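You operate a simulated robot arm through the tools that you are given. There is no shell and no other tool. Be economical: measure what you need, move in short steps, check, and stop when the job is done.

You run a simulated robot arm. Do the job below in one go: nothing can be reset, and whatever is moved stays where it is left.

## Task
Put the ring box from the wardrobe side of the bed on the green oil pad. Then stack the cedar block marked "size 3" from the wardrobe side of the bed on top of the cedar block labelled "size 8".

Only the result counts: the job must be done as asked and must still hold three seconds after the hand-in. Knocking over, shifting, dropping, spilling or breaking anything else fails it.

## Robot
A 7-joint arm with a two-finger parallel gripper, fixed in place. Base frame: the origin is at the foot of the arm, x ahead of it, y to its left, z up; the work surface is at about z = 0. Units: m, degrees, N and s.
With the tool pointing down near the work surface it reaches from about 0.24 to 0.62 m from the base axis. Its first joint turns from -66.0 to 66.0 degrees. Payload 2.6 kg.
The tool frame sits at the grasp point between the pads (the TCP): z along the fingers, y along the line on which they close. The tips reach 0.03 m beyond it. Largest opening 0.094 m; finger width 0.028, thickness 0.01; the body of the gripper, 0.05 by 0.096 m, starts 0.055 m behind the TCP.
Orientation is that of the tool frame in the base frame, as [roll, pitch, yaw] about the fixed x, y, z axes, in that order (R = Rz(yaw) Ry(pitch) Rx(roll)). With the fingers straight down and closing along the base's y, the tool's x points along the base's -x, its y along +y and its z along -z.

## Interface
- The arm moves only by the tool send_rows. Its argument "series" is a list that holds one entry, the list of rows, each a list of 7 numbers: the turn, a rotation vector about the tool's x, y, z in units of 6 degrees (1.0 is 6 degrees), then the shift along the tool's x, y, z in units of 20 mm (1.0 is 20 mm), then the closure, from 0 (fully open) to 1 (shut). In form: [[[ax, ay, az, x, y, z, jaw], ...]]. A call has 1 to 20 rows; each row shifts and turns the commanded pose from where the row before left it, along the tool's axes as they then stand. A call with a number of a shift or a turn outside -1 to 1 is refused whole. A row lasts 0.2 s, in which the tool goes at most 0.05 m and 8.6 degrees; a call with a longer step from one row to the next is refused whole, and so is a gripper value outside its range. A pose out of reach is approached as far as the arm can. The call stops where the force on the tool passes 40 N (or 10 N more than at its start, if that is more) or the arm is blocked; 0.2 s more then pass. The fingers move at their own pace (about 0.072 m/s each) and stop on an object; they squeeze with about 23 N. The grip force told is the motor's: it shows also when the fingers shut on nothing. Time passes only in rows, and 0.2 s behind the last, so rows that do not move let the fingers close. The reply holds the time, the measured pose of the TCP, the force on the tool along the base axes, the opening and the grip force, in the units named above and with some noise, and new pictures: "show" is both (left out), scene, wrist or none.
- Cameras (640 x 400 px; columns grow to the right, rows downward): "scene" is fixed at [0.0186, 0.4269, 0.5546]; the picture's right is [-0.88, -0.47, 0.00], its down [-0.31, 0.59, -0.75] and it looks along [0.35, -0.66, -0.66] (base axes); focal length 322 px, centre (320, 200). "wrist" rides on the gripper at [-0.037, 0, -0.058] in the tool frame; the picture's right is [0.00, -1.00, 0.00], its down [0.97, 0.00, -0.24] and it looks along [0.24, 0.00, 0.97] (tool axes); focal length 218 px, centre (320, 200).
- locate(camera, pixels): for up to 12 pixels [column, row] of the newest picture of that camera ("zoom" is the newest enlarged one), the place [x, y, z] in the base frame of the surface seen there, good to about 0.002 m. The clock stands still meanwhile.
- zoom(camera, box): a new picture of the part [left, top, right, bottom] of that camera's present view, enlarged. The clock stands still meanwhile.
- job_done(): hands the job in; it is judged then, once.

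Work in short steps. Measure before you move; look again where a grasp or a placing could have gone wrong, and mend it. You have 80 turns and 120 pictures in all, those below and enlarged ones among them. Open the gripper and draw the arm clear of the work before you hand the job in, unless the task says otherwise; then end with one line.

The tools are called after ">>>" by a JSON object that holds its "op" and its "data". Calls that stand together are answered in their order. send_rows: Moves the arm, as the interface text tells. Its arguments: {"type":"object","properties":{"series":{"type":"array"},"show":{"type":"string","enum":["both","scene","wrist","none"]}},"required":["series"]} The other tools are called the same way: locate (camera, pixels) gives the place of the surface under pixels of a picture; zoom (camera, box) takes an enlarged picture of a part of a camera's view; job_done () hands the job in.

At the start:

```text
clock: 0.0
eef_pos: [0.3283, 0.0984, 0.2557]
ee_rot: [-180.0, 0.0, -180.0]
ft_force: [-0.1, -0.6, 0.1]
gripper_width: 0.094
grip_force: 0.0
```

scene: 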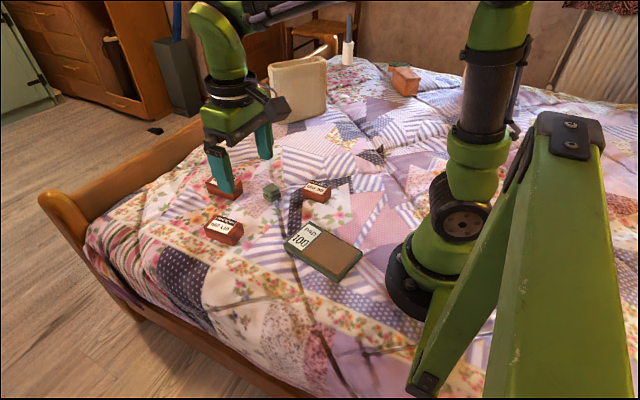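
wrist: 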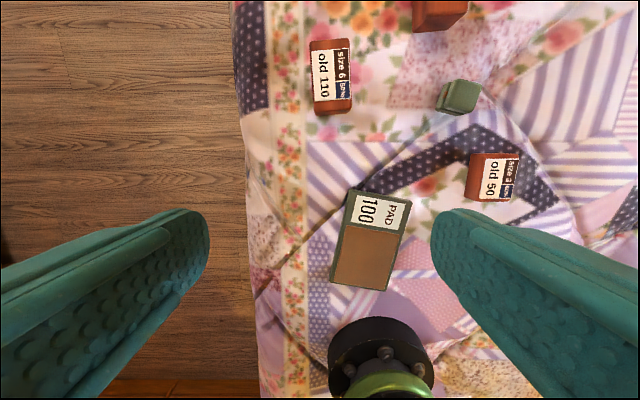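

The scene shows several red blocks, a green small box at (271,192), a pad at (323,250), and more things on the far side. I enlarge the views to read the labels.

>>> {"op": "zoom", "data": {"camera": "scene", "box": [180, 150, 380, 290]}}

>>> {"op": "zoom", "data": {"camera": "scene", "box": [240, 0, 480, 150]}}

>>> {"op": "zoom", "data": {"camera": "wrist", "box": [290, 0, 560, 300]}}

>>> {"op": "zoom", "data": {"camera": "scene", "box": [0, 0, 320, 200]}}

>>> {"op": "locate", "data": {"camera": "scene", "pixels": [[271, 190], [317, 190], [222, 230], [323, 250], [210, 185], [405, 80], [298, 90], [347, 50], [400, 69], [340, 165]]}}

```text
2.86 times, centred on (280, 220) of scene
```

zoom: 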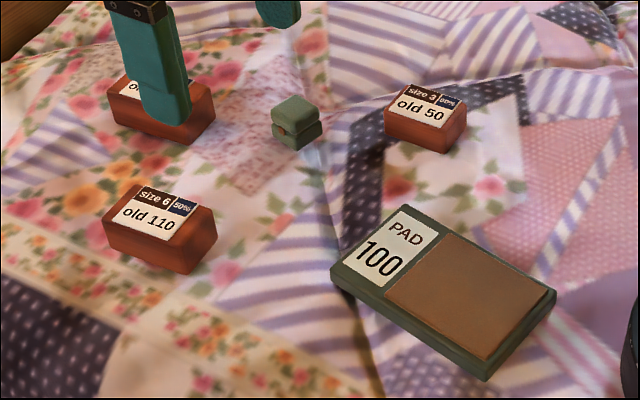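

```text
2.67 times, centred on (360, 75) of scene
```

zoom: 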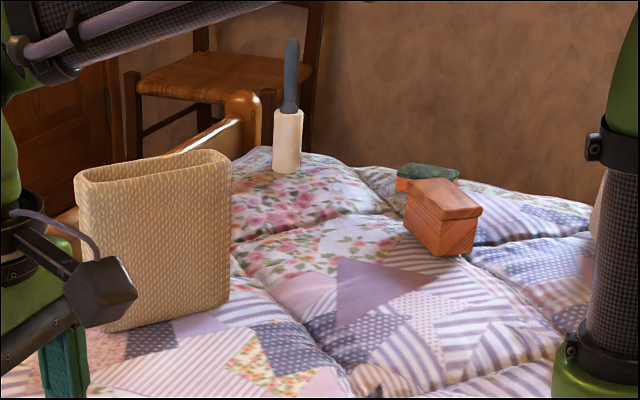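

```text
1.33 times, centred on (425, 150) of wrist
```

zoom: 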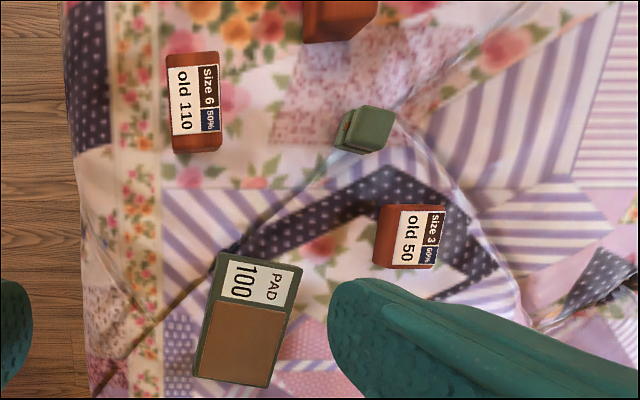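

```text
2.00 times, centred on (160, 100) of scene
```

zoom: 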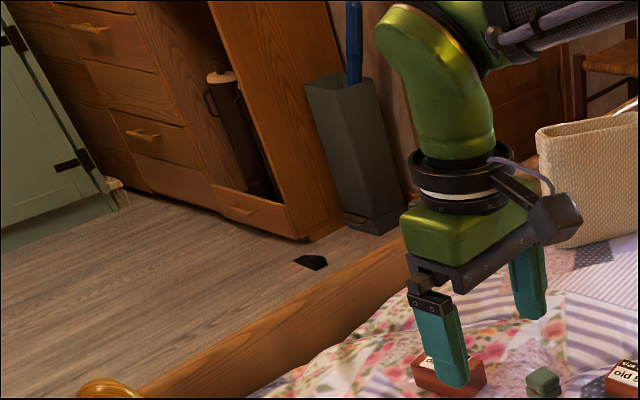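

```text
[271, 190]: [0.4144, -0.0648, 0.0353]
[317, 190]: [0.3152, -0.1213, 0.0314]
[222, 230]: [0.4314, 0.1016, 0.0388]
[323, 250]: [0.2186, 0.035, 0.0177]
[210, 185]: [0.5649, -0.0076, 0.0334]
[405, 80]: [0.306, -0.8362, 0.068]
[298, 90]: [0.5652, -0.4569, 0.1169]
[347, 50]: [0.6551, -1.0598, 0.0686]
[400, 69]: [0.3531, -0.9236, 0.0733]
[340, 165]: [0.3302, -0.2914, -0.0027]
```

The nearby blocks read "size 6", "size 3", and one is hidden behind the finger; I move up and to the right to see the rest of the bed, in case there are duplicates.

>>> {"op": "send_rows", "data": {"series": [[[0, 0, 0, 0, -1, -1, 0], [0, 0, 0, 0, -1, -1, 0], [0, 0, 0, 0, -1, -1, 0], [0, 0, 0, 0, -1, 0, 0], [0, 0, 0, 0, -1, 0, 0], [0, 0, 0, 0, -1, 0, 0], [0, 0, 0, 0, -1, 0, 0], [0, 0, 0, 0, -1, 0, 0], [0, 0, 0, 0, -1, 0, 0], [0, 0, 0, 0, -1, 0, 0], [0, 0, 0, 0, -1, 0, 0], [0, 0, 0, 0, -1, 0, 0], [0, 0, 0, 0, -1, 0, 0], [0, 0, 0, 0, -1, 0, 0]]]}}

```text
clock: 3.0
eef_pos: [0.3284, -0.182, 0.3155]
ee_rot: [-180.0, 0.1, -180.0]
ft_force: [0.8, 0.4, 0.6]
gripper_width: 0.0942
grip_force: 0.1
```

scene: 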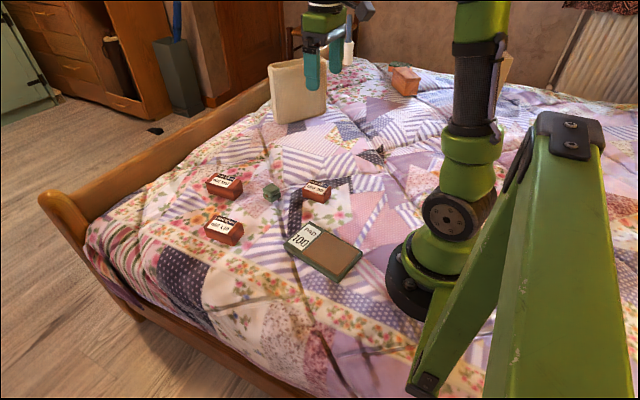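
wrist: 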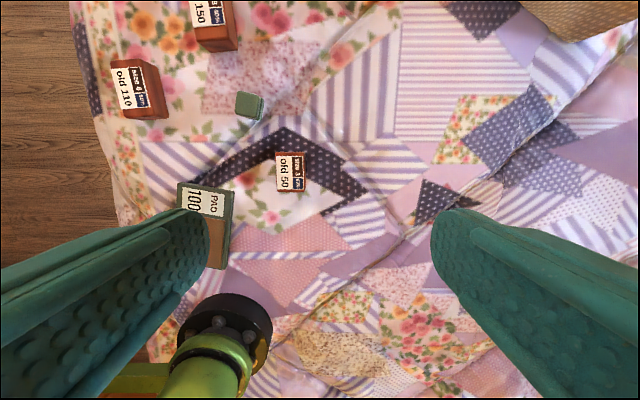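

Now (223,183) is visible; I enlarge it for the label and measure the objects.

>>> {"op": "zoom", "data": {"camera": "scene", "box": [190, 160, 350, 260]}}

>>> {"op": "zoom", "data": {"camera": "wrist", "box": [80, 0, 336, 160]}}

>>> {"op": "zoom", "data": {"camera": "scene", "box": [380, 20, 640, 180]}}

```text
4.00 times, centred on (270, 210) of scene
```

zoom: 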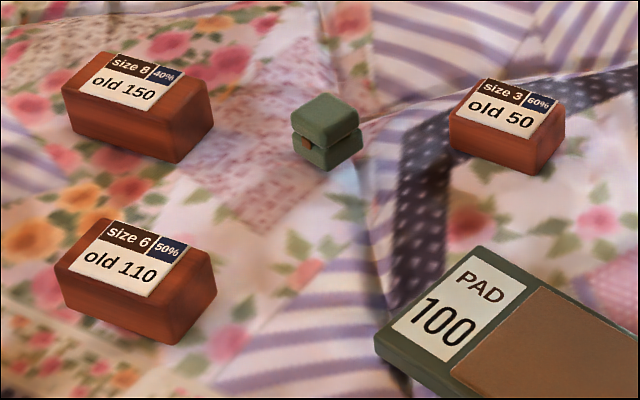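

```text
2.50 times, centred on (208, 80) of wrist
```

zoom: 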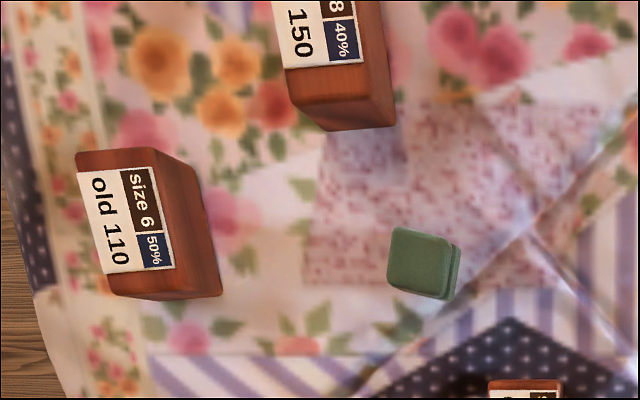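

```text
2.46 times, centred on (510, 100) of scene
```

zoom: 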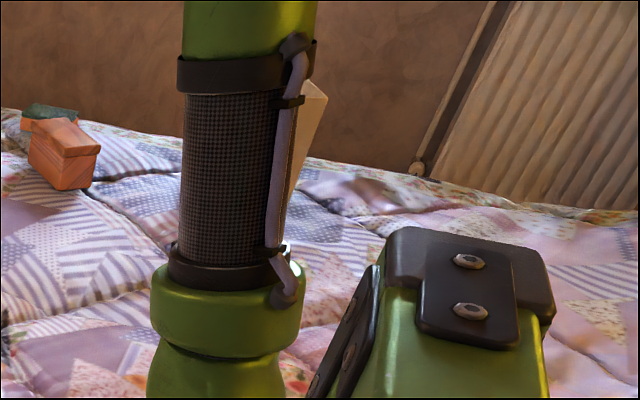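

Targets confirmed: ring box at scene (271,192), size 3 block (317,192), size 8 block (224,185). I measure their tops and the pad.

>>> {"op": "locate", "data": {"camera": "wrist", "pixels": [[239, 94], [238, 110], [256, 115], [260, 98], [248, 105], [278, 153], [304, 154], [278, 190], [303, 191], [210, 20], [192, 0], [220, 200]]}}

>>> {"op": "locate", "data": {"camera": "scene", "pixels": [[206, 183], [218, 174], [242, 181], [234, 189], [263, 191], [271, 184], [279, 189], [272, 196], [303, 189], [311, 180], [331, 187], [323, 196]]}}

>>> {"op": "locate", "data": {"camera": "scene", "pixels": [[284, 243], [311, 223], [361, 251], [341, 279], [325, 250], [317, 243], [345, 258], [300, 237], [250, 205], [275, 215]]}}

```text
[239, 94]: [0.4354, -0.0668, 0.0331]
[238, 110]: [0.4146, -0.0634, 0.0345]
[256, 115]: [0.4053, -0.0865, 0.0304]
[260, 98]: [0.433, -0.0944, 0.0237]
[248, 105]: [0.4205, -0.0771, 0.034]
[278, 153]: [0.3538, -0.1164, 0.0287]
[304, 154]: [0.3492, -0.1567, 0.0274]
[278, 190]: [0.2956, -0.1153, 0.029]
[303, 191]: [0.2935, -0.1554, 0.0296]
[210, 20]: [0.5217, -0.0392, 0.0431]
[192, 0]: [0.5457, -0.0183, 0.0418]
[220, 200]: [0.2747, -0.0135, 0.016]
```

```text
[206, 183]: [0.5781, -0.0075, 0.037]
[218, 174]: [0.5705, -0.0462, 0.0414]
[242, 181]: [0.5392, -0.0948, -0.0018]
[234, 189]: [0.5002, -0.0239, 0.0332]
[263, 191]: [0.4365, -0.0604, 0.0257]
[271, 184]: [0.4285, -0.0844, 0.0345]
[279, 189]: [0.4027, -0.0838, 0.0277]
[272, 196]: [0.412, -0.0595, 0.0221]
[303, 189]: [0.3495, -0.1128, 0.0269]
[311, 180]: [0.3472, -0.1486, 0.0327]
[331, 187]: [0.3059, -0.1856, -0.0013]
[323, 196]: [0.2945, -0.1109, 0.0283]
```

```text
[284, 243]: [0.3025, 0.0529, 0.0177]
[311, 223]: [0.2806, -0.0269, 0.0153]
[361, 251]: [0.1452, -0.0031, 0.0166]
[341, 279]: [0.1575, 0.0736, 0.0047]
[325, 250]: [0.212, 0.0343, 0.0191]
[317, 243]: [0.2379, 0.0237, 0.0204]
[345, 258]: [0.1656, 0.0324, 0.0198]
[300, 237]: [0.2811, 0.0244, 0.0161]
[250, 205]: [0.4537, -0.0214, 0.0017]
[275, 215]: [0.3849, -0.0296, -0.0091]
```

Ring box centre is about (0.42,-0.076), top at 0.034. I move to 0.15 m above the bed directly over it for a close look.

>>> {"op": "send_rows", "data": {"series": [[[0, 0, 0, -0.511, 0.589, 0.917, 0], [0, 0, 0, -0.511, 0.589, 0.917, 0], [0, 0, 0, -0.511, 0.589, 0.917, 0], [0, 0, 0, -0.511, 0.589, 0.917, 0], [0, 0, 0, -0.511, 0.589, 0.917, 0], [0, 0, 0, -0.511, 0.589, 0.917, 0], [0, 0, 0, -0.511, 0.589, 0.917, 0], [0, 0, 0, -0.511, 0.589, 0.917, 0], [0, 0, 0, -0.511, 0.589, 0.917, 0], [0, 0, 0, 0, 0, 0, 0]]], "show": "wrist"}}

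>>> {"op": "zoom", "data": {"camera": "wrist", "box": [240, 120, 400, 220]}}

```text
clock: 5.2
eef_pos: [0.4207, -0.0749, 0.1515]
ee_rot: [-179.9, 0.1, 180.0]
ft_force: [0.7, 0.0, -0.8]
gripper_width: 0.0941
grip_force: 0.1
```

wrist: 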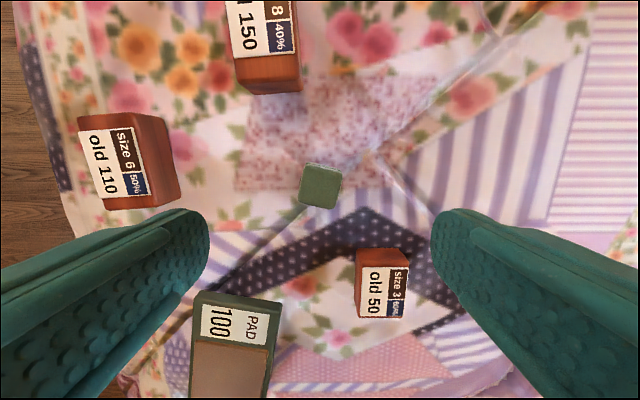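

```text
4.00 times, centred on (320, 170) of wrist
```

zoom: 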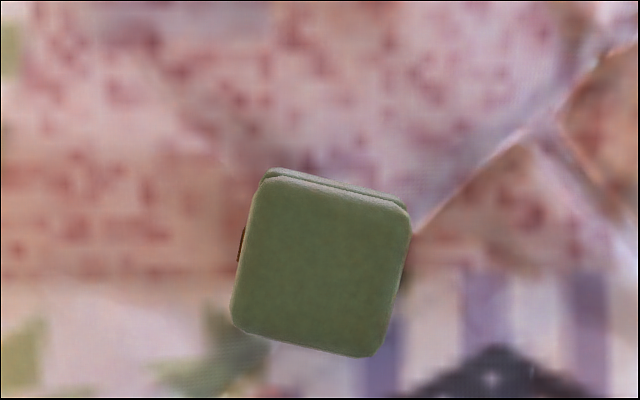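

The box is turned about 11° in the image. I measure its top corners for the centre.

>>> {"op": "locate", "data": {"camera": "zoom", "pixels": [[265, 185], [400, 215], [240, 325], [365, 348], [320, 262], [200, 300]]}}

```text
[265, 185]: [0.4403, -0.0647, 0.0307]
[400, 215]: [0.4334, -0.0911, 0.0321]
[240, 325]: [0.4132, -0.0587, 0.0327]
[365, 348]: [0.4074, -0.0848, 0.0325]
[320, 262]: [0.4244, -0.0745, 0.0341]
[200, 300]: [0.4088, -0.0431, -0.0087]
```

Centre (0.4236,-0.0748), turn about 13°. I align the tool and descend to z≈0.033 with open jaws.

>>> {"op": "send_rows", "data": {"series": [[[0, 0, 0, -0.15, 0, 0, 0], [0, 0, 0.75, 0, 0, 0, 0], [0, 0, 0.75, 0, 0, 0, 0], [0, 0, 0.67, 0, 0, 0, 0], [0, 0, 0, 0, 0, 1, 0], [0, 0, 0, 0, 0, 1, 0], [0, 0, 0, 0, 0, 1, 0], [0, 0, 0, 0, 0, 1, 0], [0, 0, 0, 0, 0, 1, 0], [0, 0, 0, 0, 0, 0.9, 0], [0, 0, 0, 0, 0, 0, 0]]]}}

```text
clock: 7.6
eef_pos: [0.4236, -0.0772, 0.0331]
ee_rot: [180.0, 0.0, 166.9]
ft_force: [0.2, 0.0, 0.2]
gripper_width: 0.0938
grip_force: 0.1
```

scene: 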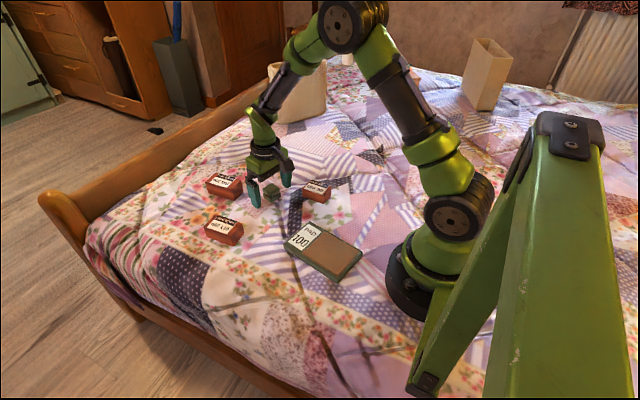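
wrist: 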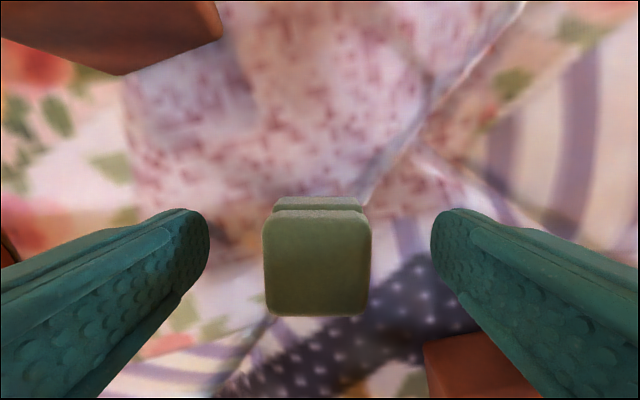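

The box sits centred and square between the fingers (column 263–372). I close the jaws.

>>> {"op": "send_rows", "data": {"series": [[[0, 0, 0, 0, 0, 0, 0.5], [0, 0, 0, 0, 0, 0, 1], [0, 0, 0, 0, 0, 0, 1], [0, 0, 0, 0, 0, 0, 1], [0, 0, 0, 0, 0, 0, 1]]], "show": "wrist"}}

```text
clock: 8.8
eef_pos: [0.4254, -0.0764, 0.0338]
ee_rot: [180.0, -0.1, 167.0]
ft_force: [-0.1, -0.3, 0.6]
gripper_width: 0.0374
grip_force: 23.3
```

wrist: 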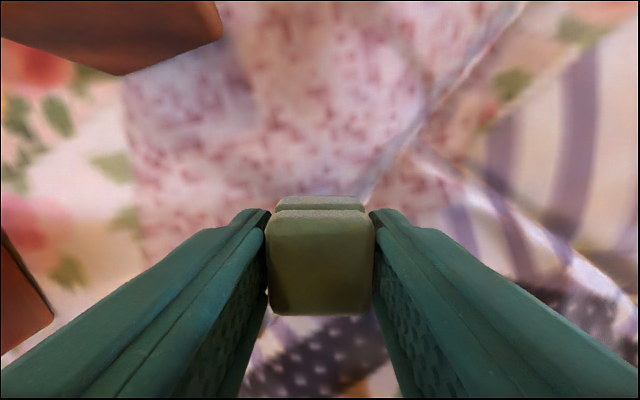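

Held at width 0.037. I lift 0.08 m and carry it over the pad at about (0.25, 0.022).

>>> {"op": "send_rows", "data": {"series": [[[0, 0, 0, 0, 0, -0.5, 1], [0, 0, 0, 0, 0, -1, 1], [0, 0, 0, 0, 0, -1, 1], [0, 0, 0, 0, 0, -1, 1], [0, 0, 0, 0, 0, -0.5, 1], [0, 0, 0, 0.877, 0.256, 0, 1], [0, 0, 0, 0.877, 0.256, 0, 1], [0, 0, 0, 0.877, 0.256, 0, 1], [0, 0, 0, 0.877, 0.256, 0, 1], [0, 0, 0, 0.877, 0.256, 0, 1], [0, 0, 0, 0.877, 0.256, 0, 1], [0, 0, 0, 0.877, 0.256, 0, 1], [0, 0, 0, 0.877, 0.256, 0, 1], [0, 0, 0, 0.877, 0.256, 0, 1], [0, 0, 0, 0.877, 0.256, 0, 1], [0, 0, 0, 0.877, 0.256, 0, 1], [0, 0, 0, 0, 0, 0, 1]]]}}

>>> {"op": "zoom", "data": {"camera": "scene", "box": [220, 160, 380, 290]}}

```text
clock: 12.4
eef_pos: [0.2475, 0.0234, 0.1144]
ee_rot: [180.0, 0.0, 167.0]
ft_force: [0.6, 0.4, 0.0]
gripper_width: 0.0376
grip_force: 22.4
```

scene: 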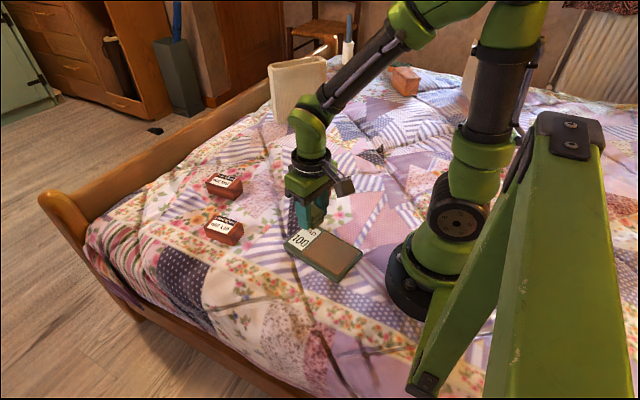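
wrist: 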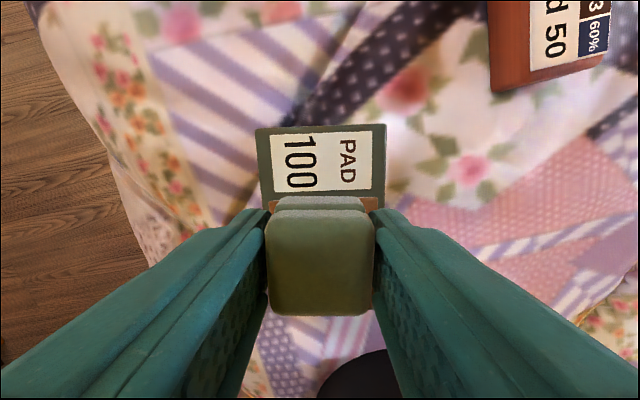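

```text
3.08 times, centred on (300, 225) of scene
```

zoom: 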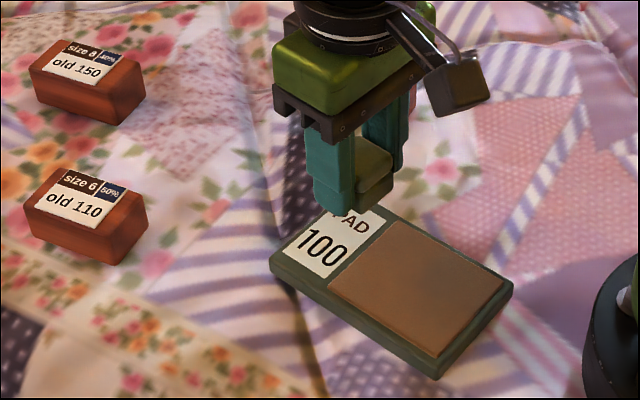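

Box hangs over the pad (scene zoom 370,180). I lower to about z=0.066, then go down in small steps feeling for contact.

>>> {"op": "send_rows", "data": {"series": [[[0, 0, 0, 0, 0, 0.8, 1], [0, 0, 0, 0, 0, 0.8, 1], [0, 0, 0, 0, 0, 0.5, 1], [0, 0, 0, 0, 0, 0.3, 1], [0, 0, 0, 0, 0, 0, 1]]], "show": "none"}}

>>> {"op": "zoom", "data": {"camera": "scene", "box": [260, 170, 380, 290]}}

```text
clock: 13.6
eef_pos: [0.2481, 0.0223, 0.0651]
ee_rot: [180.0, 0.0, 167.0]
ft_force: [0.5, -0.6, 0.3]
gripper_width: 0.0374
grip_force: 22.8
```

```text
3.33 times, centred on (320, 230) of scene
```

zoom: 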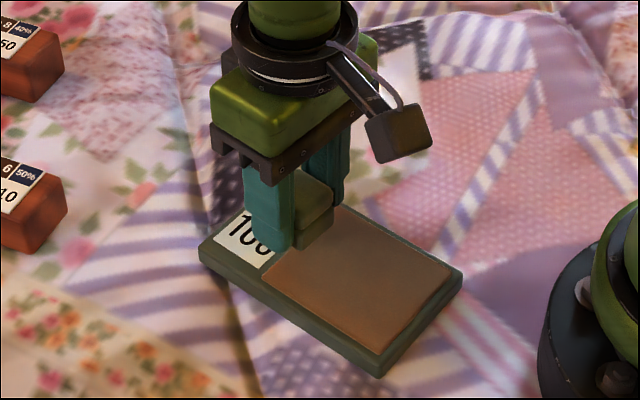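

The box is close to the label/cork border, so I shift 12 mm further in along tool x and check the pose before lowering.

>>> {"op": "send_rows", "data": {"series": [[[0, 0, 0, 0.3, 0, 0, 1], [0, 0, 0, 0.3, 0, 0, 1], [0, 0, 0, 0, 0, 0, 1]]], "show": "none"}}

```text
clock: 14.4
eef_pos: [0.2371, 0.0244, 0.0669]
ee_rot: [-179.9, 0.0, 167.0]
ft_force: [-0.2, -0.8, -0.2]
gripper_width: 0.037
grip_force: 23.2
```

It reached the pose fine. Now I lower in small steps watching the vertical force.

>>> {"op": "send_rows", "data": {"series": [[[0, 0, 0, 0, 0, 0.1, 1], [0, 0, 0, 0, 0, 0.1, 1], [0, 0, 0, 0, 0, 0.1, 1]]], "show": "none"}}

>>> {"op": "zoom", "data": {"camera": "scene", "box": [280, 190, 360, 250]}}

```text
clock: 15.2
eef_pos: [0.2368, 0.0262, 0.0585]
ee_rot: [-180.0, 0.0, 166.9]
ft_force: [-0.3, -0.6, 0.0]
gripper_width: 0.0374
grip_force: 22.5
```

```text
6.67 times, centred on (320, 220) of scene
```

zoom: 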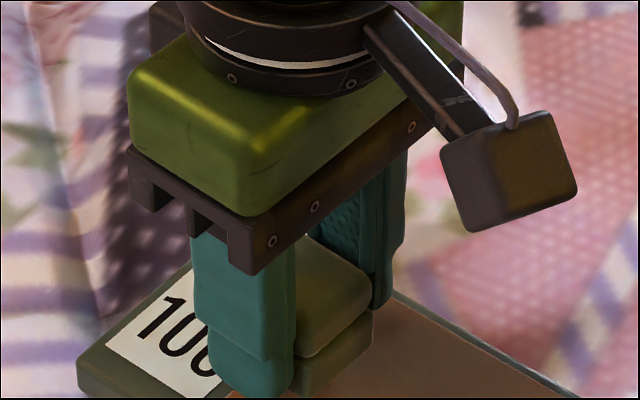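

No contact yet; I continue in 2 mm steps.

>>> {"op": "send_rows", "data": {"series": [[[0, 0, 0, 0, 0, 0.1, 1], [0, 0, 0, 0, 0, 0.1, 1], [0, 0, 0, 0, 0, 0, 1]]], "show": "none"}}

```text
clock: 16.0
eef_pos: [0.2373, 0.0253, 0.0563]
ee_rot: [179.9, 0.1, 167.0]
ft_force: [-0.5, 1.2, -0.8]
gripper_width: 0.0375
grip_force: 22.9
```

>>> {"op": "send_rows", "data": {"series": [[[0, 0, 0, 0, 0, 0.1, 1], [0, 0, 0, 0, 0, 0, 1]]], "show": "none"}}

>>> {"op": "zoom", "data": {"camera": "scene", "box": [290, 210, 370, 270]}}

```text
clock: 16.6
eef_pos: [0.2364, 0.0238, 0.0533]
ee_rot: [-179.9, 0.0, 167.1]
ft_force: [-0.8, -1.5, -0.3]
gripper_width: 0.0375
grip_force: 23.1
```

```text
6.67 times, centred on (330, 240) of scene
```

zoom: 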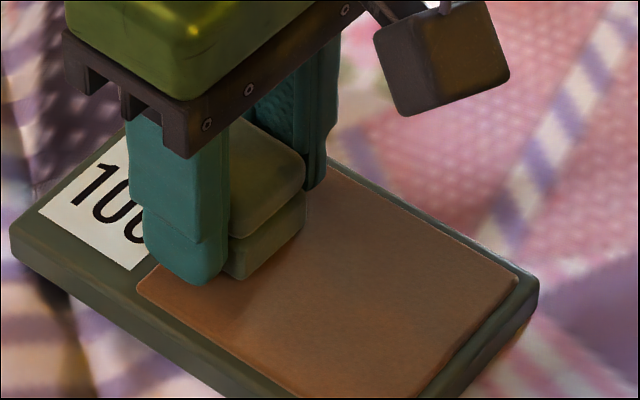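

Still no load; box bottom is about level with the fingertips, close to the cork. I continue 1 mm at a time.

>>> {"op": "send_rows", "data": {"series": [[[0, 0, 0, 0, 0, 0.05, 1], [0, 0, 0, 0, 0, 0.05, 1], [0, 0, 0, 0, 0, 0, 1]]], "show": "none"}}

```text
clock: 17.4
eef_pos: [0.2383, 0.0243, 0.0524]
ee_rot: [-180.0, 0.0, 167.0]
ft_force: [-4.5, -1.3, 22.0]
gripper_width: 0.0373
grip_force: 22.6
```

Contact (22 N). I back off 0.8 mm to unload, then open slowly.

>>> {"op": "send_rows", "data": {"series": [[[0, 0, 0, 0, 0, -0.04, 1], [0, 0, 0, 0, 0, 0, 1], [0, 0, 0, 0, 0, 0, 0.5], [0, 0, 0, 0, 0, 0, 0.3], [0, 0, 0, 0, 0, 0, 0.3]]], "show": "wrist"}}

>>> {"op": "zoom", "data": {"camera": "scene", "box": [290, 210, 370, 270]}}

```text
clock: 18.6
eef_pos: [0.2374, 0.026, 0.0523]
ee_rot: [180.0, 0.0, 167.1]
ft_force: [0.3, 0.0, 0.1]
gripper_width: 0.0662
grip_force: 0.0
```

wrist: 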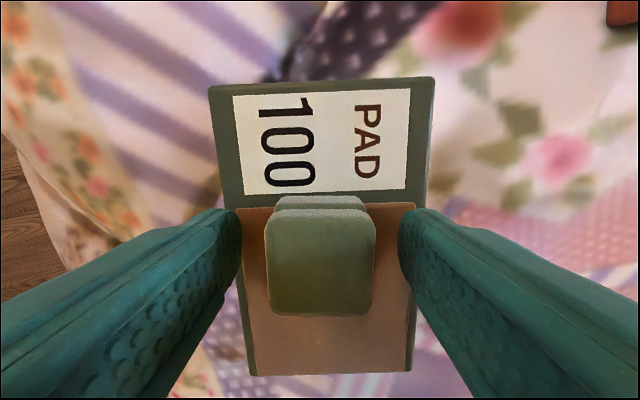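

```text
6.67 times, centred on (330, 240) of scene
```

zoom: 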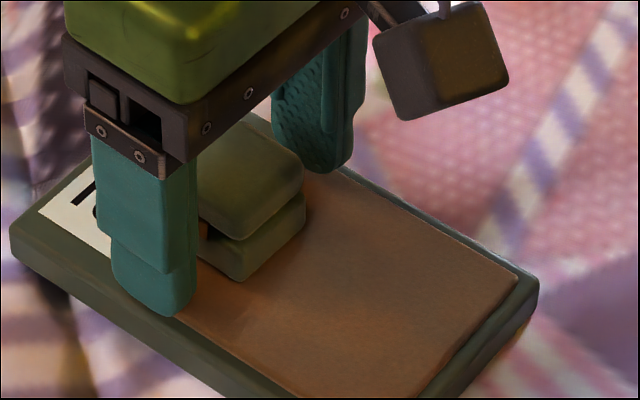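

Ring box rests on the cork pad. I rise clear, turn back to square, and move over the size 3 block at about (0.32,-0.135).

>>> {"op": "send_rows", "data": {"series": [[[0, 0, 0, 0, 0, -0.5, 0.3], [0, 0, 0, 0, 0, -1, 0.3], [0, 0, 0, 0, 0, -1, 0.3], [0, 0, 0, 0, 0, -1, 0.2], [0, 0, -0.72, 0, 0, -1, 0], [0, 0, -0.72, 0, 0, -1, 0], [0, 0, -0.73, 0, 0, 0, 0], [0, 0, 0, -0.47, -0.895, 0, 0], [0, 0, 0, -0.47, -0.895, 0, 0], [0, 0, 0, -0.47, -0.895, 0, 0], [0, 0, 0, -0.47, -0.895, 0, 0], [0, 0, 0, -0.47, -0.895, 0, 0], [0, 0, 0, -0.47, -0.895, 0, 0], [0, 0, 0, -0.47, -0.895, 0, 0], [0, 0, 0, -0.47, -0.895, 0, 0], [0, 0, 0, -0.47, -0.895, 0, 0], [0, 0, 0, 0, 0, 0, 0]]]}}

>>> {"op": "zoom", "data": {"camera": "wrist", "box": [220, 100, 420, 225]}}

```text
clock: 22.2
eef_pos: [0.3225, -0.136, 0.1621]
ee_rot: [-180.0, 0.0, 180.0]
ft_force: [0.5, 0.3, 0.3]
gripper_width: 0.0941
grip_force: 0.0
```

scene: 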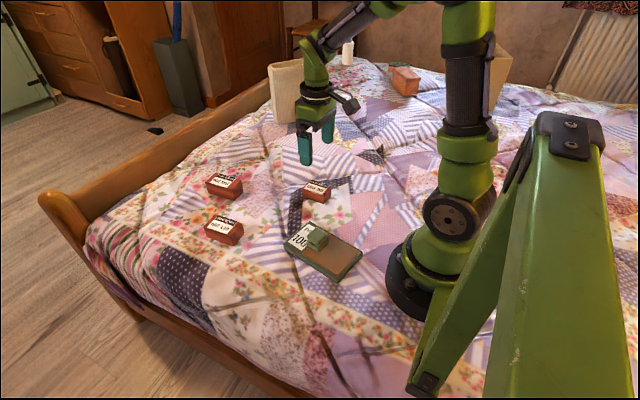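
wrist: 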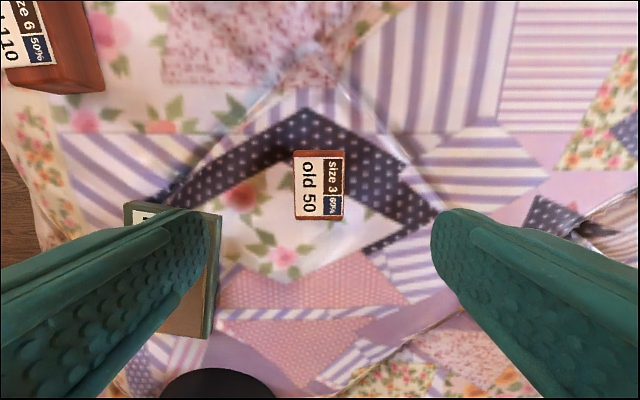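

```text
3.20 times, centred on (320, 162) of wrist
```

zoom: 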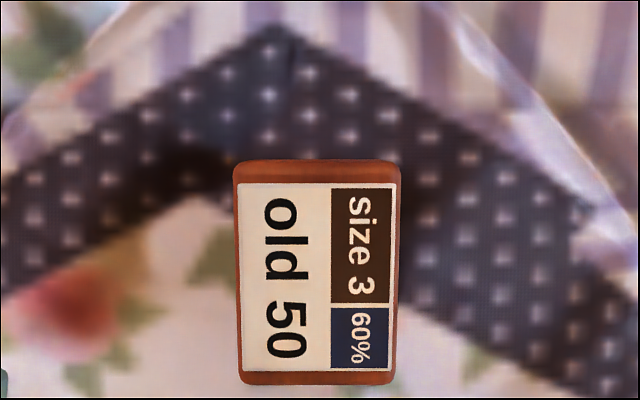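

>>> {"op": "locate", "data": {"camera": "zoom", "pixels": [[240, 172], [395, 170], [245, 378], [390, 376], [317, 275], [200, 280], [450, 280]]}}

>>> {"op": "locate", "data": {"camera": "scene", "pixels": [[209, 181], [219, 174], [241, 179], [232, 187], [224, 180], [234, 198], [207, 190]]}}

```text
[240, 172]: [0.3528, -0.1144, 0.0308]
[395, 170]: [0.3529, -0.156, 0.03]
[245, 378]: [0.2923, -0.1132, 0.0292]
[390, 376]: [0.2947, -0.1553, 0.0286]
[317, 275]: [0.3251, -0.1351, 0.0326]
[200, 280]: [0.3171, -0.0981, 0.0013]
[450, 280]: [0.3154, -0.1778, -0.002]
```

```text
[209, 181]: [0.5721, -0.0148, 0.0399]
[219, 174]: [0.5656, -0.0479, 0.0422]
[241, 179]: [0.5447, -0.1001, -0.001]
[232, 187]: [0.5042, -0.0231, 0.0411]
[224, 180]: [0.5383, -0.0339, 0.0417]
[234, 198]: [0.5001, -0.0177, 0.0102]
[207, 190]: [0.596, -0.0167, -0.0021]
```

Block centre (0.323,-0.135), top 0.031, square to the tool. I descend to z≈0.035 and close.

>>> {"op": "send_rows", "data": {"series": [[[0, 0, 0, 0, 0.05, 1, 0], [0, 0, 0, 0, 0, 1, 0], [0, 0, 0, 0, 0, 1, 0], [0, 0, 0, 0, 0, 1, 0], [0, 0, 0, 0, 0, 1, 0], [0, 0, 0, 0, 0, 1, 0], [0, 0, 0, 0, 0, 0.35, 0], [0, 0, 0, 0, 0, 0, 0]]], "show": "wrist"}}

```text
clock: 24.0
eef_pos: [0.322, -0.136, 0.0355]
ee_rot: [180.0, 0.0, 179.9]
ft_force: [0.0, 0.1, -0.3]
gripper_width: 0.0942
grip_force: 0.2
```

wrist: 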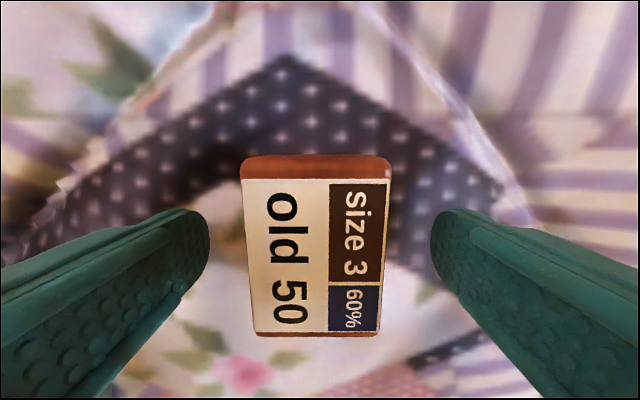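

Block is centred between the fingers. Close, then lift 0.1 m.

>>> {"op": "send_rows", "data": {"series": [[[0, 0, 0, 0, 0, 0, 0.5], [0, 0, 0, 0, 0, 0, 1], [0, 0, 0, 0, 0, 0, 1], [0, 0, 0, 0, 0, 0, 1], [0, 0, 0, 0, 0, -0.5, 1], [0, 0, 0, 0, 0, -1, 1], [0, 0, 0, 0, 0, -1, 1], [0, 0, 0, 0, 0, -1, 1], [0, 0, 0, 0, 0, -1, 1], [0, 0, 0, 0, 0, -0.5, 1], [0, 0, 0, 0, 0, 0, 1]]], "show": "wrist"}}

```text
clock: 26.4
eef_pos: [0.3215, -0.1362, 0.1358]
ee_rot: [180.0, 0.1, -180.0]
ft_force: [1.0, 0.0, -0.4]
gripper_width: 0.0449
grip_force: 23.1
```

wrist: 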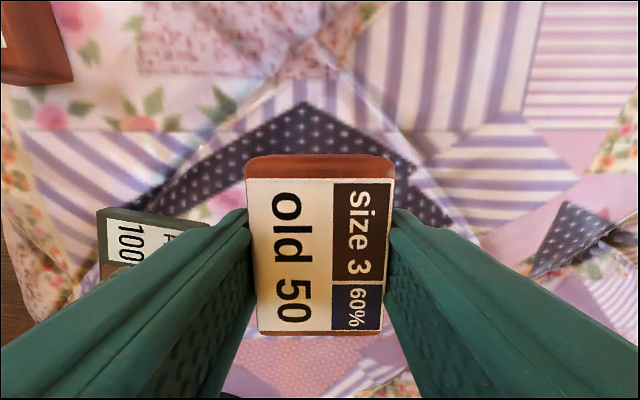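

Held. I carry it to about (0.48,-0.03) at the same height, so the wrist camera sees the size 8 block ahead.

>>> {"op": "send_rows", "data": {"series": [[[0, 0, 0, -0.8, 0.53, 0, 1], [0, 0, 0, -0.8, 0.53, 0, 1], [0, 0, 0, -0.8, 0.53, 0, 1], [0, 0, 0, -0.8, 0.53, 0, 1], [0, 0, 0, -0.8, 0.53, 0, 1], [0, 0, 0, -0.8, 0.53, 0, 1], [0, 0, 0, -0.8, 0.53, 0, 1], [0, 0, 0, -0.8, 0.53, 0, 1], [0, 0, 0, -0.8, 0.53, 0, 1], [0, 0, 0, -0.8, 0.53, 0, 1], [0, 0, 0, 0, 0, 0, 1]]]}}

>>> {"op": "zoom", "data": {"camera": "wrist", "box": [220, 20, 420, 160]}}

```text
clock: 28.8
eef_pos: [0.4816, -0.0299, 0.1325]
ee_rot: [-180.0, 0.0, -180.0]
ft_force: [-0.1, -0.1, 0.2]
gripper_width: 0.0449
grip_force: 22.5
```

scene: 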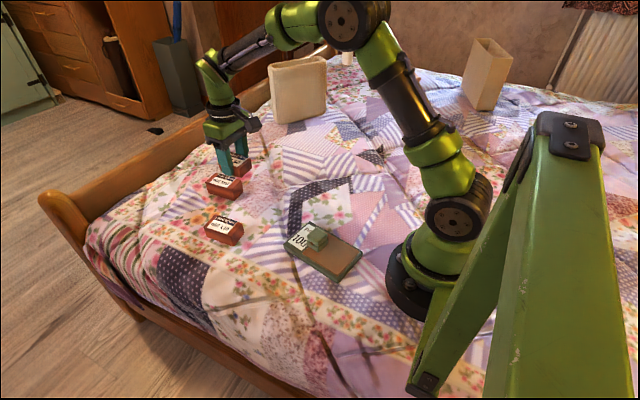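
wrist: 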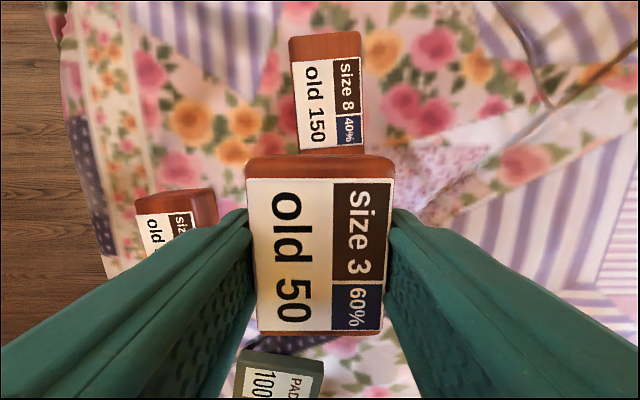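

```text
2.86 times, centred on (320, 90) of wrist
```

zoom: 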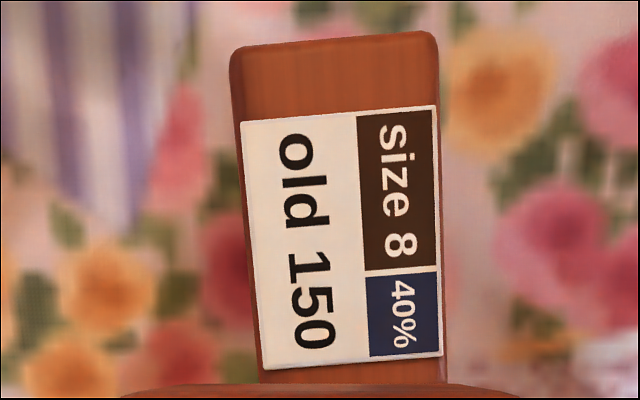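

The size 8 block's top is visible; I measure its corners and edges.

>>> {"op": "locate", "data": {"camera": "zoom", "pixels": [[240, 60], [430, 45], [238, 115], [260, 375], [440, 112], [442, 375], [330, 50], [345, 240], [255, 300], [442, 300]]}}

>>> {"op": "locate", "data": {"camera": "scene", "pixels": [[206, 183], [230, 192], [232, 186], [241, 181], [219, 174], [233, 190], [238, 186]]}}

>>> {"op": "zoom", "data": {"camera": "scene", "box": [195, 130, 275, 210]}}

```text
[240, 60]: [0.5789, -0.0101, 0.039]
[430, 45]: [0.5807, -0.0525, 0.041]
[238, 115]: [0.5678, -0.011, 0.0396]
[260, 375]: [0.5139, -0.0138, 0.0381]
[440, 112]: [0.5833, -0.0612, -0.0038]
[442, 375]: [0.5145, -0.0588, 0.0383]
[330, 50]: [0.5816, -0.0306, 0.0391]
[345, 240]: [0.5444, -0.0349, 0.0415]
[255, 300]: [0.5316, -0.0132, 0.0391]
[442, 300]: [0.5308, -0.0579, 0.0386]
```

```text
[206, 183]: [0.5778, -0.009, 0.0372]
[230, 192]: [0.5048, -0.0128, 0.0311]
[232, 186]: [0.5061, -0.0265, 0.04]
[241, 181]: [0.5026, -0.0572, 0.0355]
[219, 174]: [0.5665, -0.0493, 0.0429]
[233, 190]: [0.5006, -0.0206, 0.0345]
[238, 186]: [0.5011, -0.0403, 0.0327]
```

```text
5.00 times, centred on (235, 170) of scene
```

zoom: 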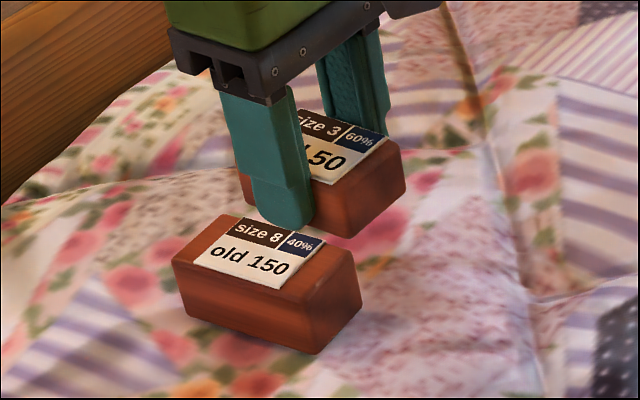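

Size 8 block: centre ≈ (0.541,-0.0345), top ≈ 0.040, turned ~3°. I move the held block over it, turn 3° and lower to z≈0.092.

>>> {"op": "send_rows", "data": {"series": [[[0, 0, 0, -0.725, -0.057, 0, 1], [0, 0, 0, -0.725, -0.057, 0, 1], [0, 0, 0, -0.725, -0.057, 0, 1], [0, 0, 0, -0.725, -0.057, 0, 1], [0, 0, -0.55, 0, 0, 0, 1], [0, 0, 0, 0, 0, 0.7, 1], [0, 0, 0, 0, 0, 0.7, 1], [0, 0, 0, 0, 0, 0.6, 1], [0, 0, 0, 0, 0, 0, 1]]]}}

>>> {"op": "zoom", "data": {"camera": "scene", "box": [185, 140, 265, 210]}}

```text
clock: 30.8
eef_pos: [0.5391, -0.033, 0.0946]
ee_rot: [180.0, 0.0, -176.8]
ft_force: [-0.5, 1.1, -1.0]
gripper_width: 0.0446
grip_force: 23.0
```

scene: 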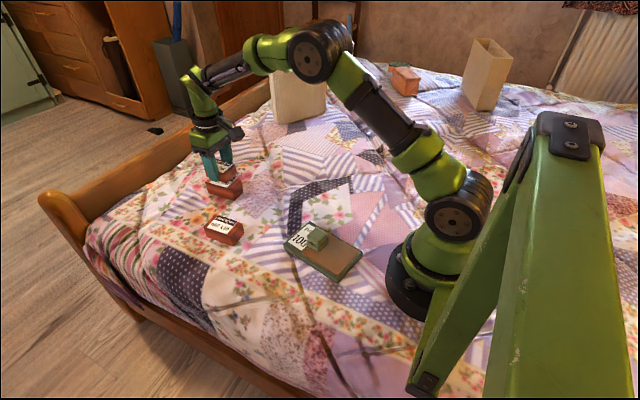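
wrist: 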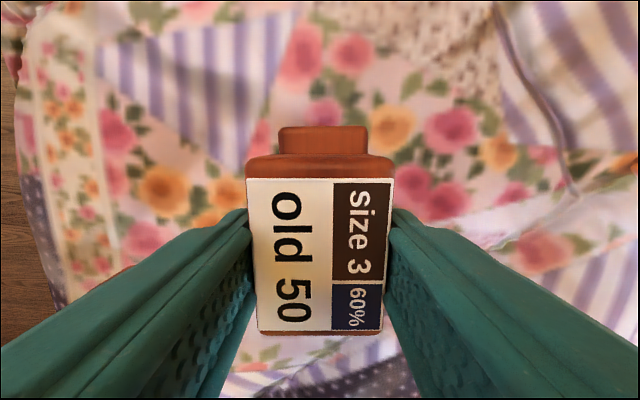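

```text
5.71 times, centred on (225, 175) of scene
```

zoom: 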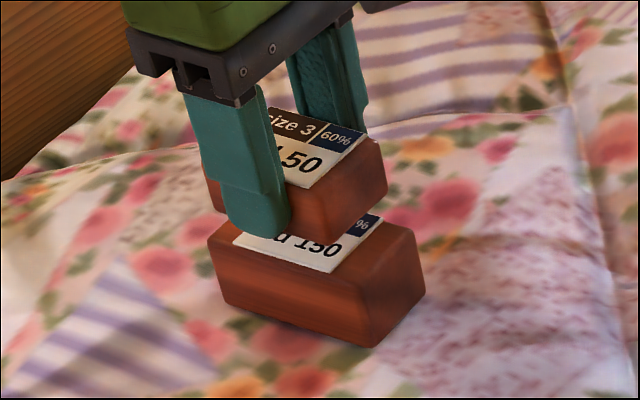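

Alignment looks good in the wrist view (held block centre col 320, lower block 324). A 1.5 mm nudge toward -y and down to z≈0.081.

>>> {"op": "send_rows", "data": {"series": [[[0, 0, 0, 0, -0.075, 0, 1], [0, 0, 0, 0, 0, 0.25, 1], [0, 0, 0, 0, 0, 0.2, 1], [0, 0, 0, 0, 0, 0.15, 1], [0, 0, 0, 0, 0, 0, 1]]], "show": "none"}}

>>> {"op": "zoom", "data": {"camera": "scene", "box": [185, 140, 265, 210]}}

```text
clock: 32.0
eef_pos: [0.5404, -0.0353, 0.0833]
ee_rot: [-180.0, 0.1, -176.6]
ft_force: [0.8, -0.4, -0.5]
gripper_width: 0.0448
grip_force: 23.4
```

```text
5.71 times, centred on (225, 175) of scene
```

zoom: 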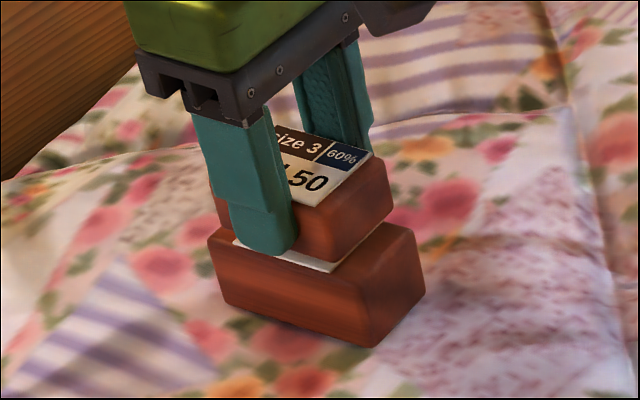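

Gap is a few mm. I go down in 1 mm steps, in short calls, watching force.

>>> {"op": "send_rows", "data": {"series": [[[0, 0, 0, 0, 0, 0.05, 1], [0, 0, 0, 0, 0, 0.05, 1], [0, 0, 0, 0, 0, 0.05, 1], [0, 0, 0, 0, 0, 0, 1]]], "show": "none"}}

```text
clock: 33.0
eef_pos: [0.5395, -0.0352, 0.0791]
ee_rot: [180.0, 0.0, -176.8]
ft_force: [-0.1, -0.4, -0.4]
gripper_width: 0.045
grip_force: 22.9
```

>>> {"op": "send_rows", "data": {"series": [[[0, 0, 0, 0, 0, 0.05, 1], [0, 0, 0, 0, 0, 0.05, 1], [0, 0, 0, 0, 0, 0, 1]]], "show": "none"}}

>>> {"op": "zoom", "data": {"camera": "scene", "box": [195, 155, 255, 205]}}

```text
clock: 33.8
eef_pos: [0.5392, -0.0344, 0.0782]
ee_rot: [-179.9, 0.0, -176.7]
ft_force: [0.2, 0.8, -0.5]
gripper_width: 0.0451
grip_force: 23.3
```

```text
8.00 times, centred on (225, 180) of scene
```

zoom: 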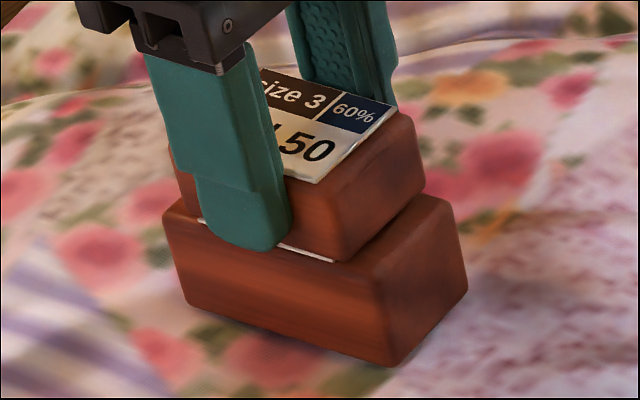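

Almost touching; continuing 1 mm at a time.

>>> {"op": "send_rows", "data": {"series": [[[0, 0, 0, 0, 0, 0.05, 1], [0, 0, 0, 0, 0, 0, 1]]], "show": "none"}}

```text
clock: 34.4
eef_pos: [0.5396, -0.0344, 0.0761]
ee_rot: [-180.0, 0.1, -176.8]
ft_force: [0.2, 0.1, 0.2]
gripper_width: 0.0448
grip_force: 22.7
```

>>> {"op": "send_rows", "data": {"series": [[[0, 0, 0, 0, 0, 0.05, 1], [0, 0, 0, 0, 0, 0, 1]]], "show": "none"}}

```text
clock: 35.0
eef_pos: [0.5397, -0.0349, 0.0756]
ee_rot: [179.8, 0.1, -176.7]
ft_force: [-0.4, -0.3, -0.3]
gripper_width: 0.0449
grip_force: 23.2
```

>>> {"op": "send_rows", "data": {"series": [[[0, 0, 0, 0, 0, 0.05, 1], [0, 0, 0, 0, 0, 0, 1]]], "show": "none"}}

>>> {"op": "zoom", "data": {"camera": "scene", "box": [195, 155, 255, 205]}}

```text
clock: 35.6
eef_pos: [0.5383, -0.0351, 0.0763]
ee_rot: [-179.9, -0.1, -176.7]
ft_force: [-1.2, 1.7, 2.1]
gripper_width: 0.045
grip_force: 23.1
```

```text
8.00 times, centred on (225, 180) of scene
```

zoom: 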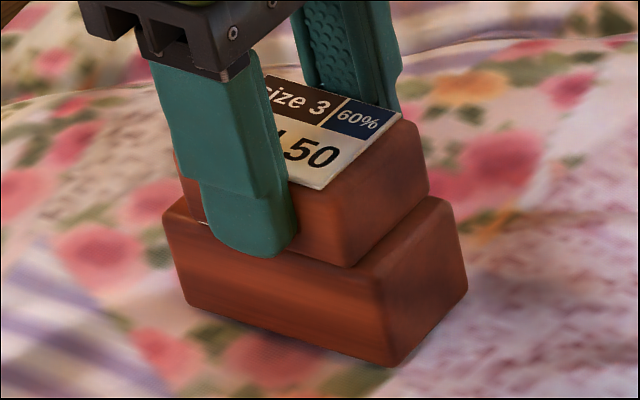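

Light contact (2 N) and the label strip beneath has vanished: seated. I open the jaws partly and look.

>>> {"op": "send_rows", "data": {"series": [[[0, 0, 0, 0, 0, 0, 0.45], [0, 0, 0, 0, 0, 0, 0.3], [0, 0, 0, 0, 0, 0, 0.2], [0, 0, 0, 0, 0, 0, 0.2]]], "show": "wrist"}}

>>> {"op": "zoom", "data": {"camera": "scene", "box": [195, 155, 255, 205]}}

```text
clock: 36.6
eef_pos: [0.5397, -0.0355, 0.0748]
ee_rot: [-180.0, 0.0, -176.6]
ft_force: [-0.6, -0.8, -0.2]
gripper_width: 0.0752
grip_force: 0.0
```

wrist: 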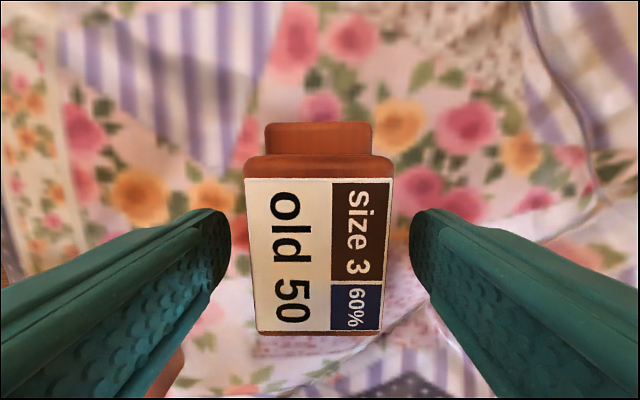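

```text
8.00 times, centred on (225, 180) of scene
```

zoom: 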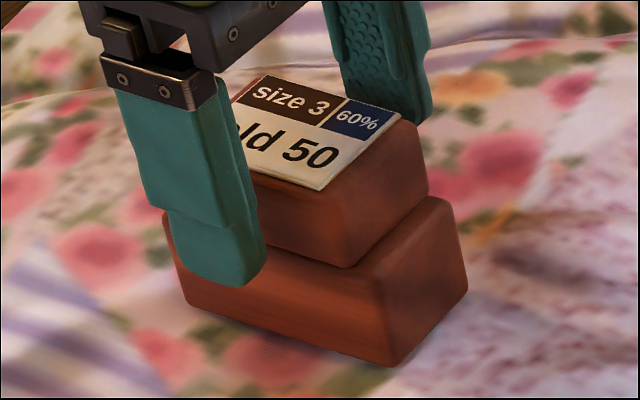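

Stacked and free of the fingers. I rise straight up and back away a little.

>>> {"op": "send_rows", "data": {"series": [[[0, 0, 0, 0, 0, -0.5, 0.2], [0, 0, 0, 0, 0, -1, 0.2], [0, 0, 0, 0, 0, -1, 0.2], [0, 0, 0, 0, 0, -1, 0], [0, 0, 0, 0, 0, -1, 0], [0, 0, 0, 0, 0, -1, 0], [0, 0, 0, 1, -0.5, -0.5, 0], [0, 0, 0, 1, -0.5, 0, 0], [0, 0, 0, 1, -0.5, 0, 0], [0, 0, 0, 1, -0.5, 0, 0], [0, 0, 0, 1, -0.5, 0, 0], [0, 0, 0, 1, -0.5, 0, 0], [0, 0, 0, 0, 0, 0, 0]]]}}

>>> {"op": "zoom", "data": {"camera": "scene", "box": [190, 150, 370, 290]}}

```text
clock: 39.4
eef_pos: [0.4224, -0.1026, 0.1941]
ee_rot: [-179.9, 0.1, -176.7]
ft_force: [0.5, -0.5, 0.3]
gripper_width: 0.0943
grip_force: 0.2
```

scene: 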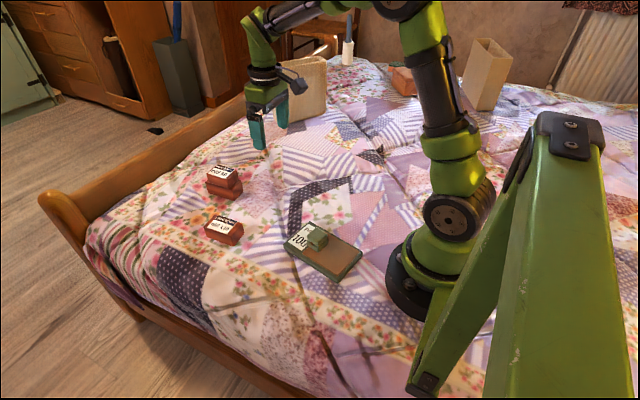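
wrist: 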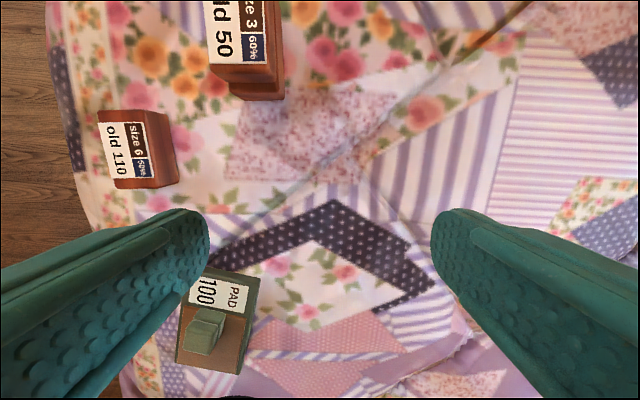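

```text
2.86 times, centred on (280, 220) of scene
```

zoom: 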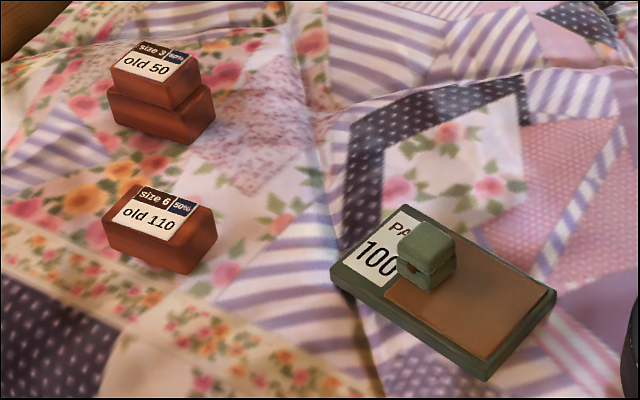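

The ring box stands on the pad, size 3 stands on size 8, and the size 6 block is unmoved; the arm is clear with the jaws open. I hand in.

>>> {"op": "job_done", "data": {}}

```text
The job is handed in.
```

The ring box is on the green oil pad and the "size 3" cedar block is stacked on the "size 8" block, with nothing else moved in the final pictures; the job is handed in with the gripper open and the arm clear.
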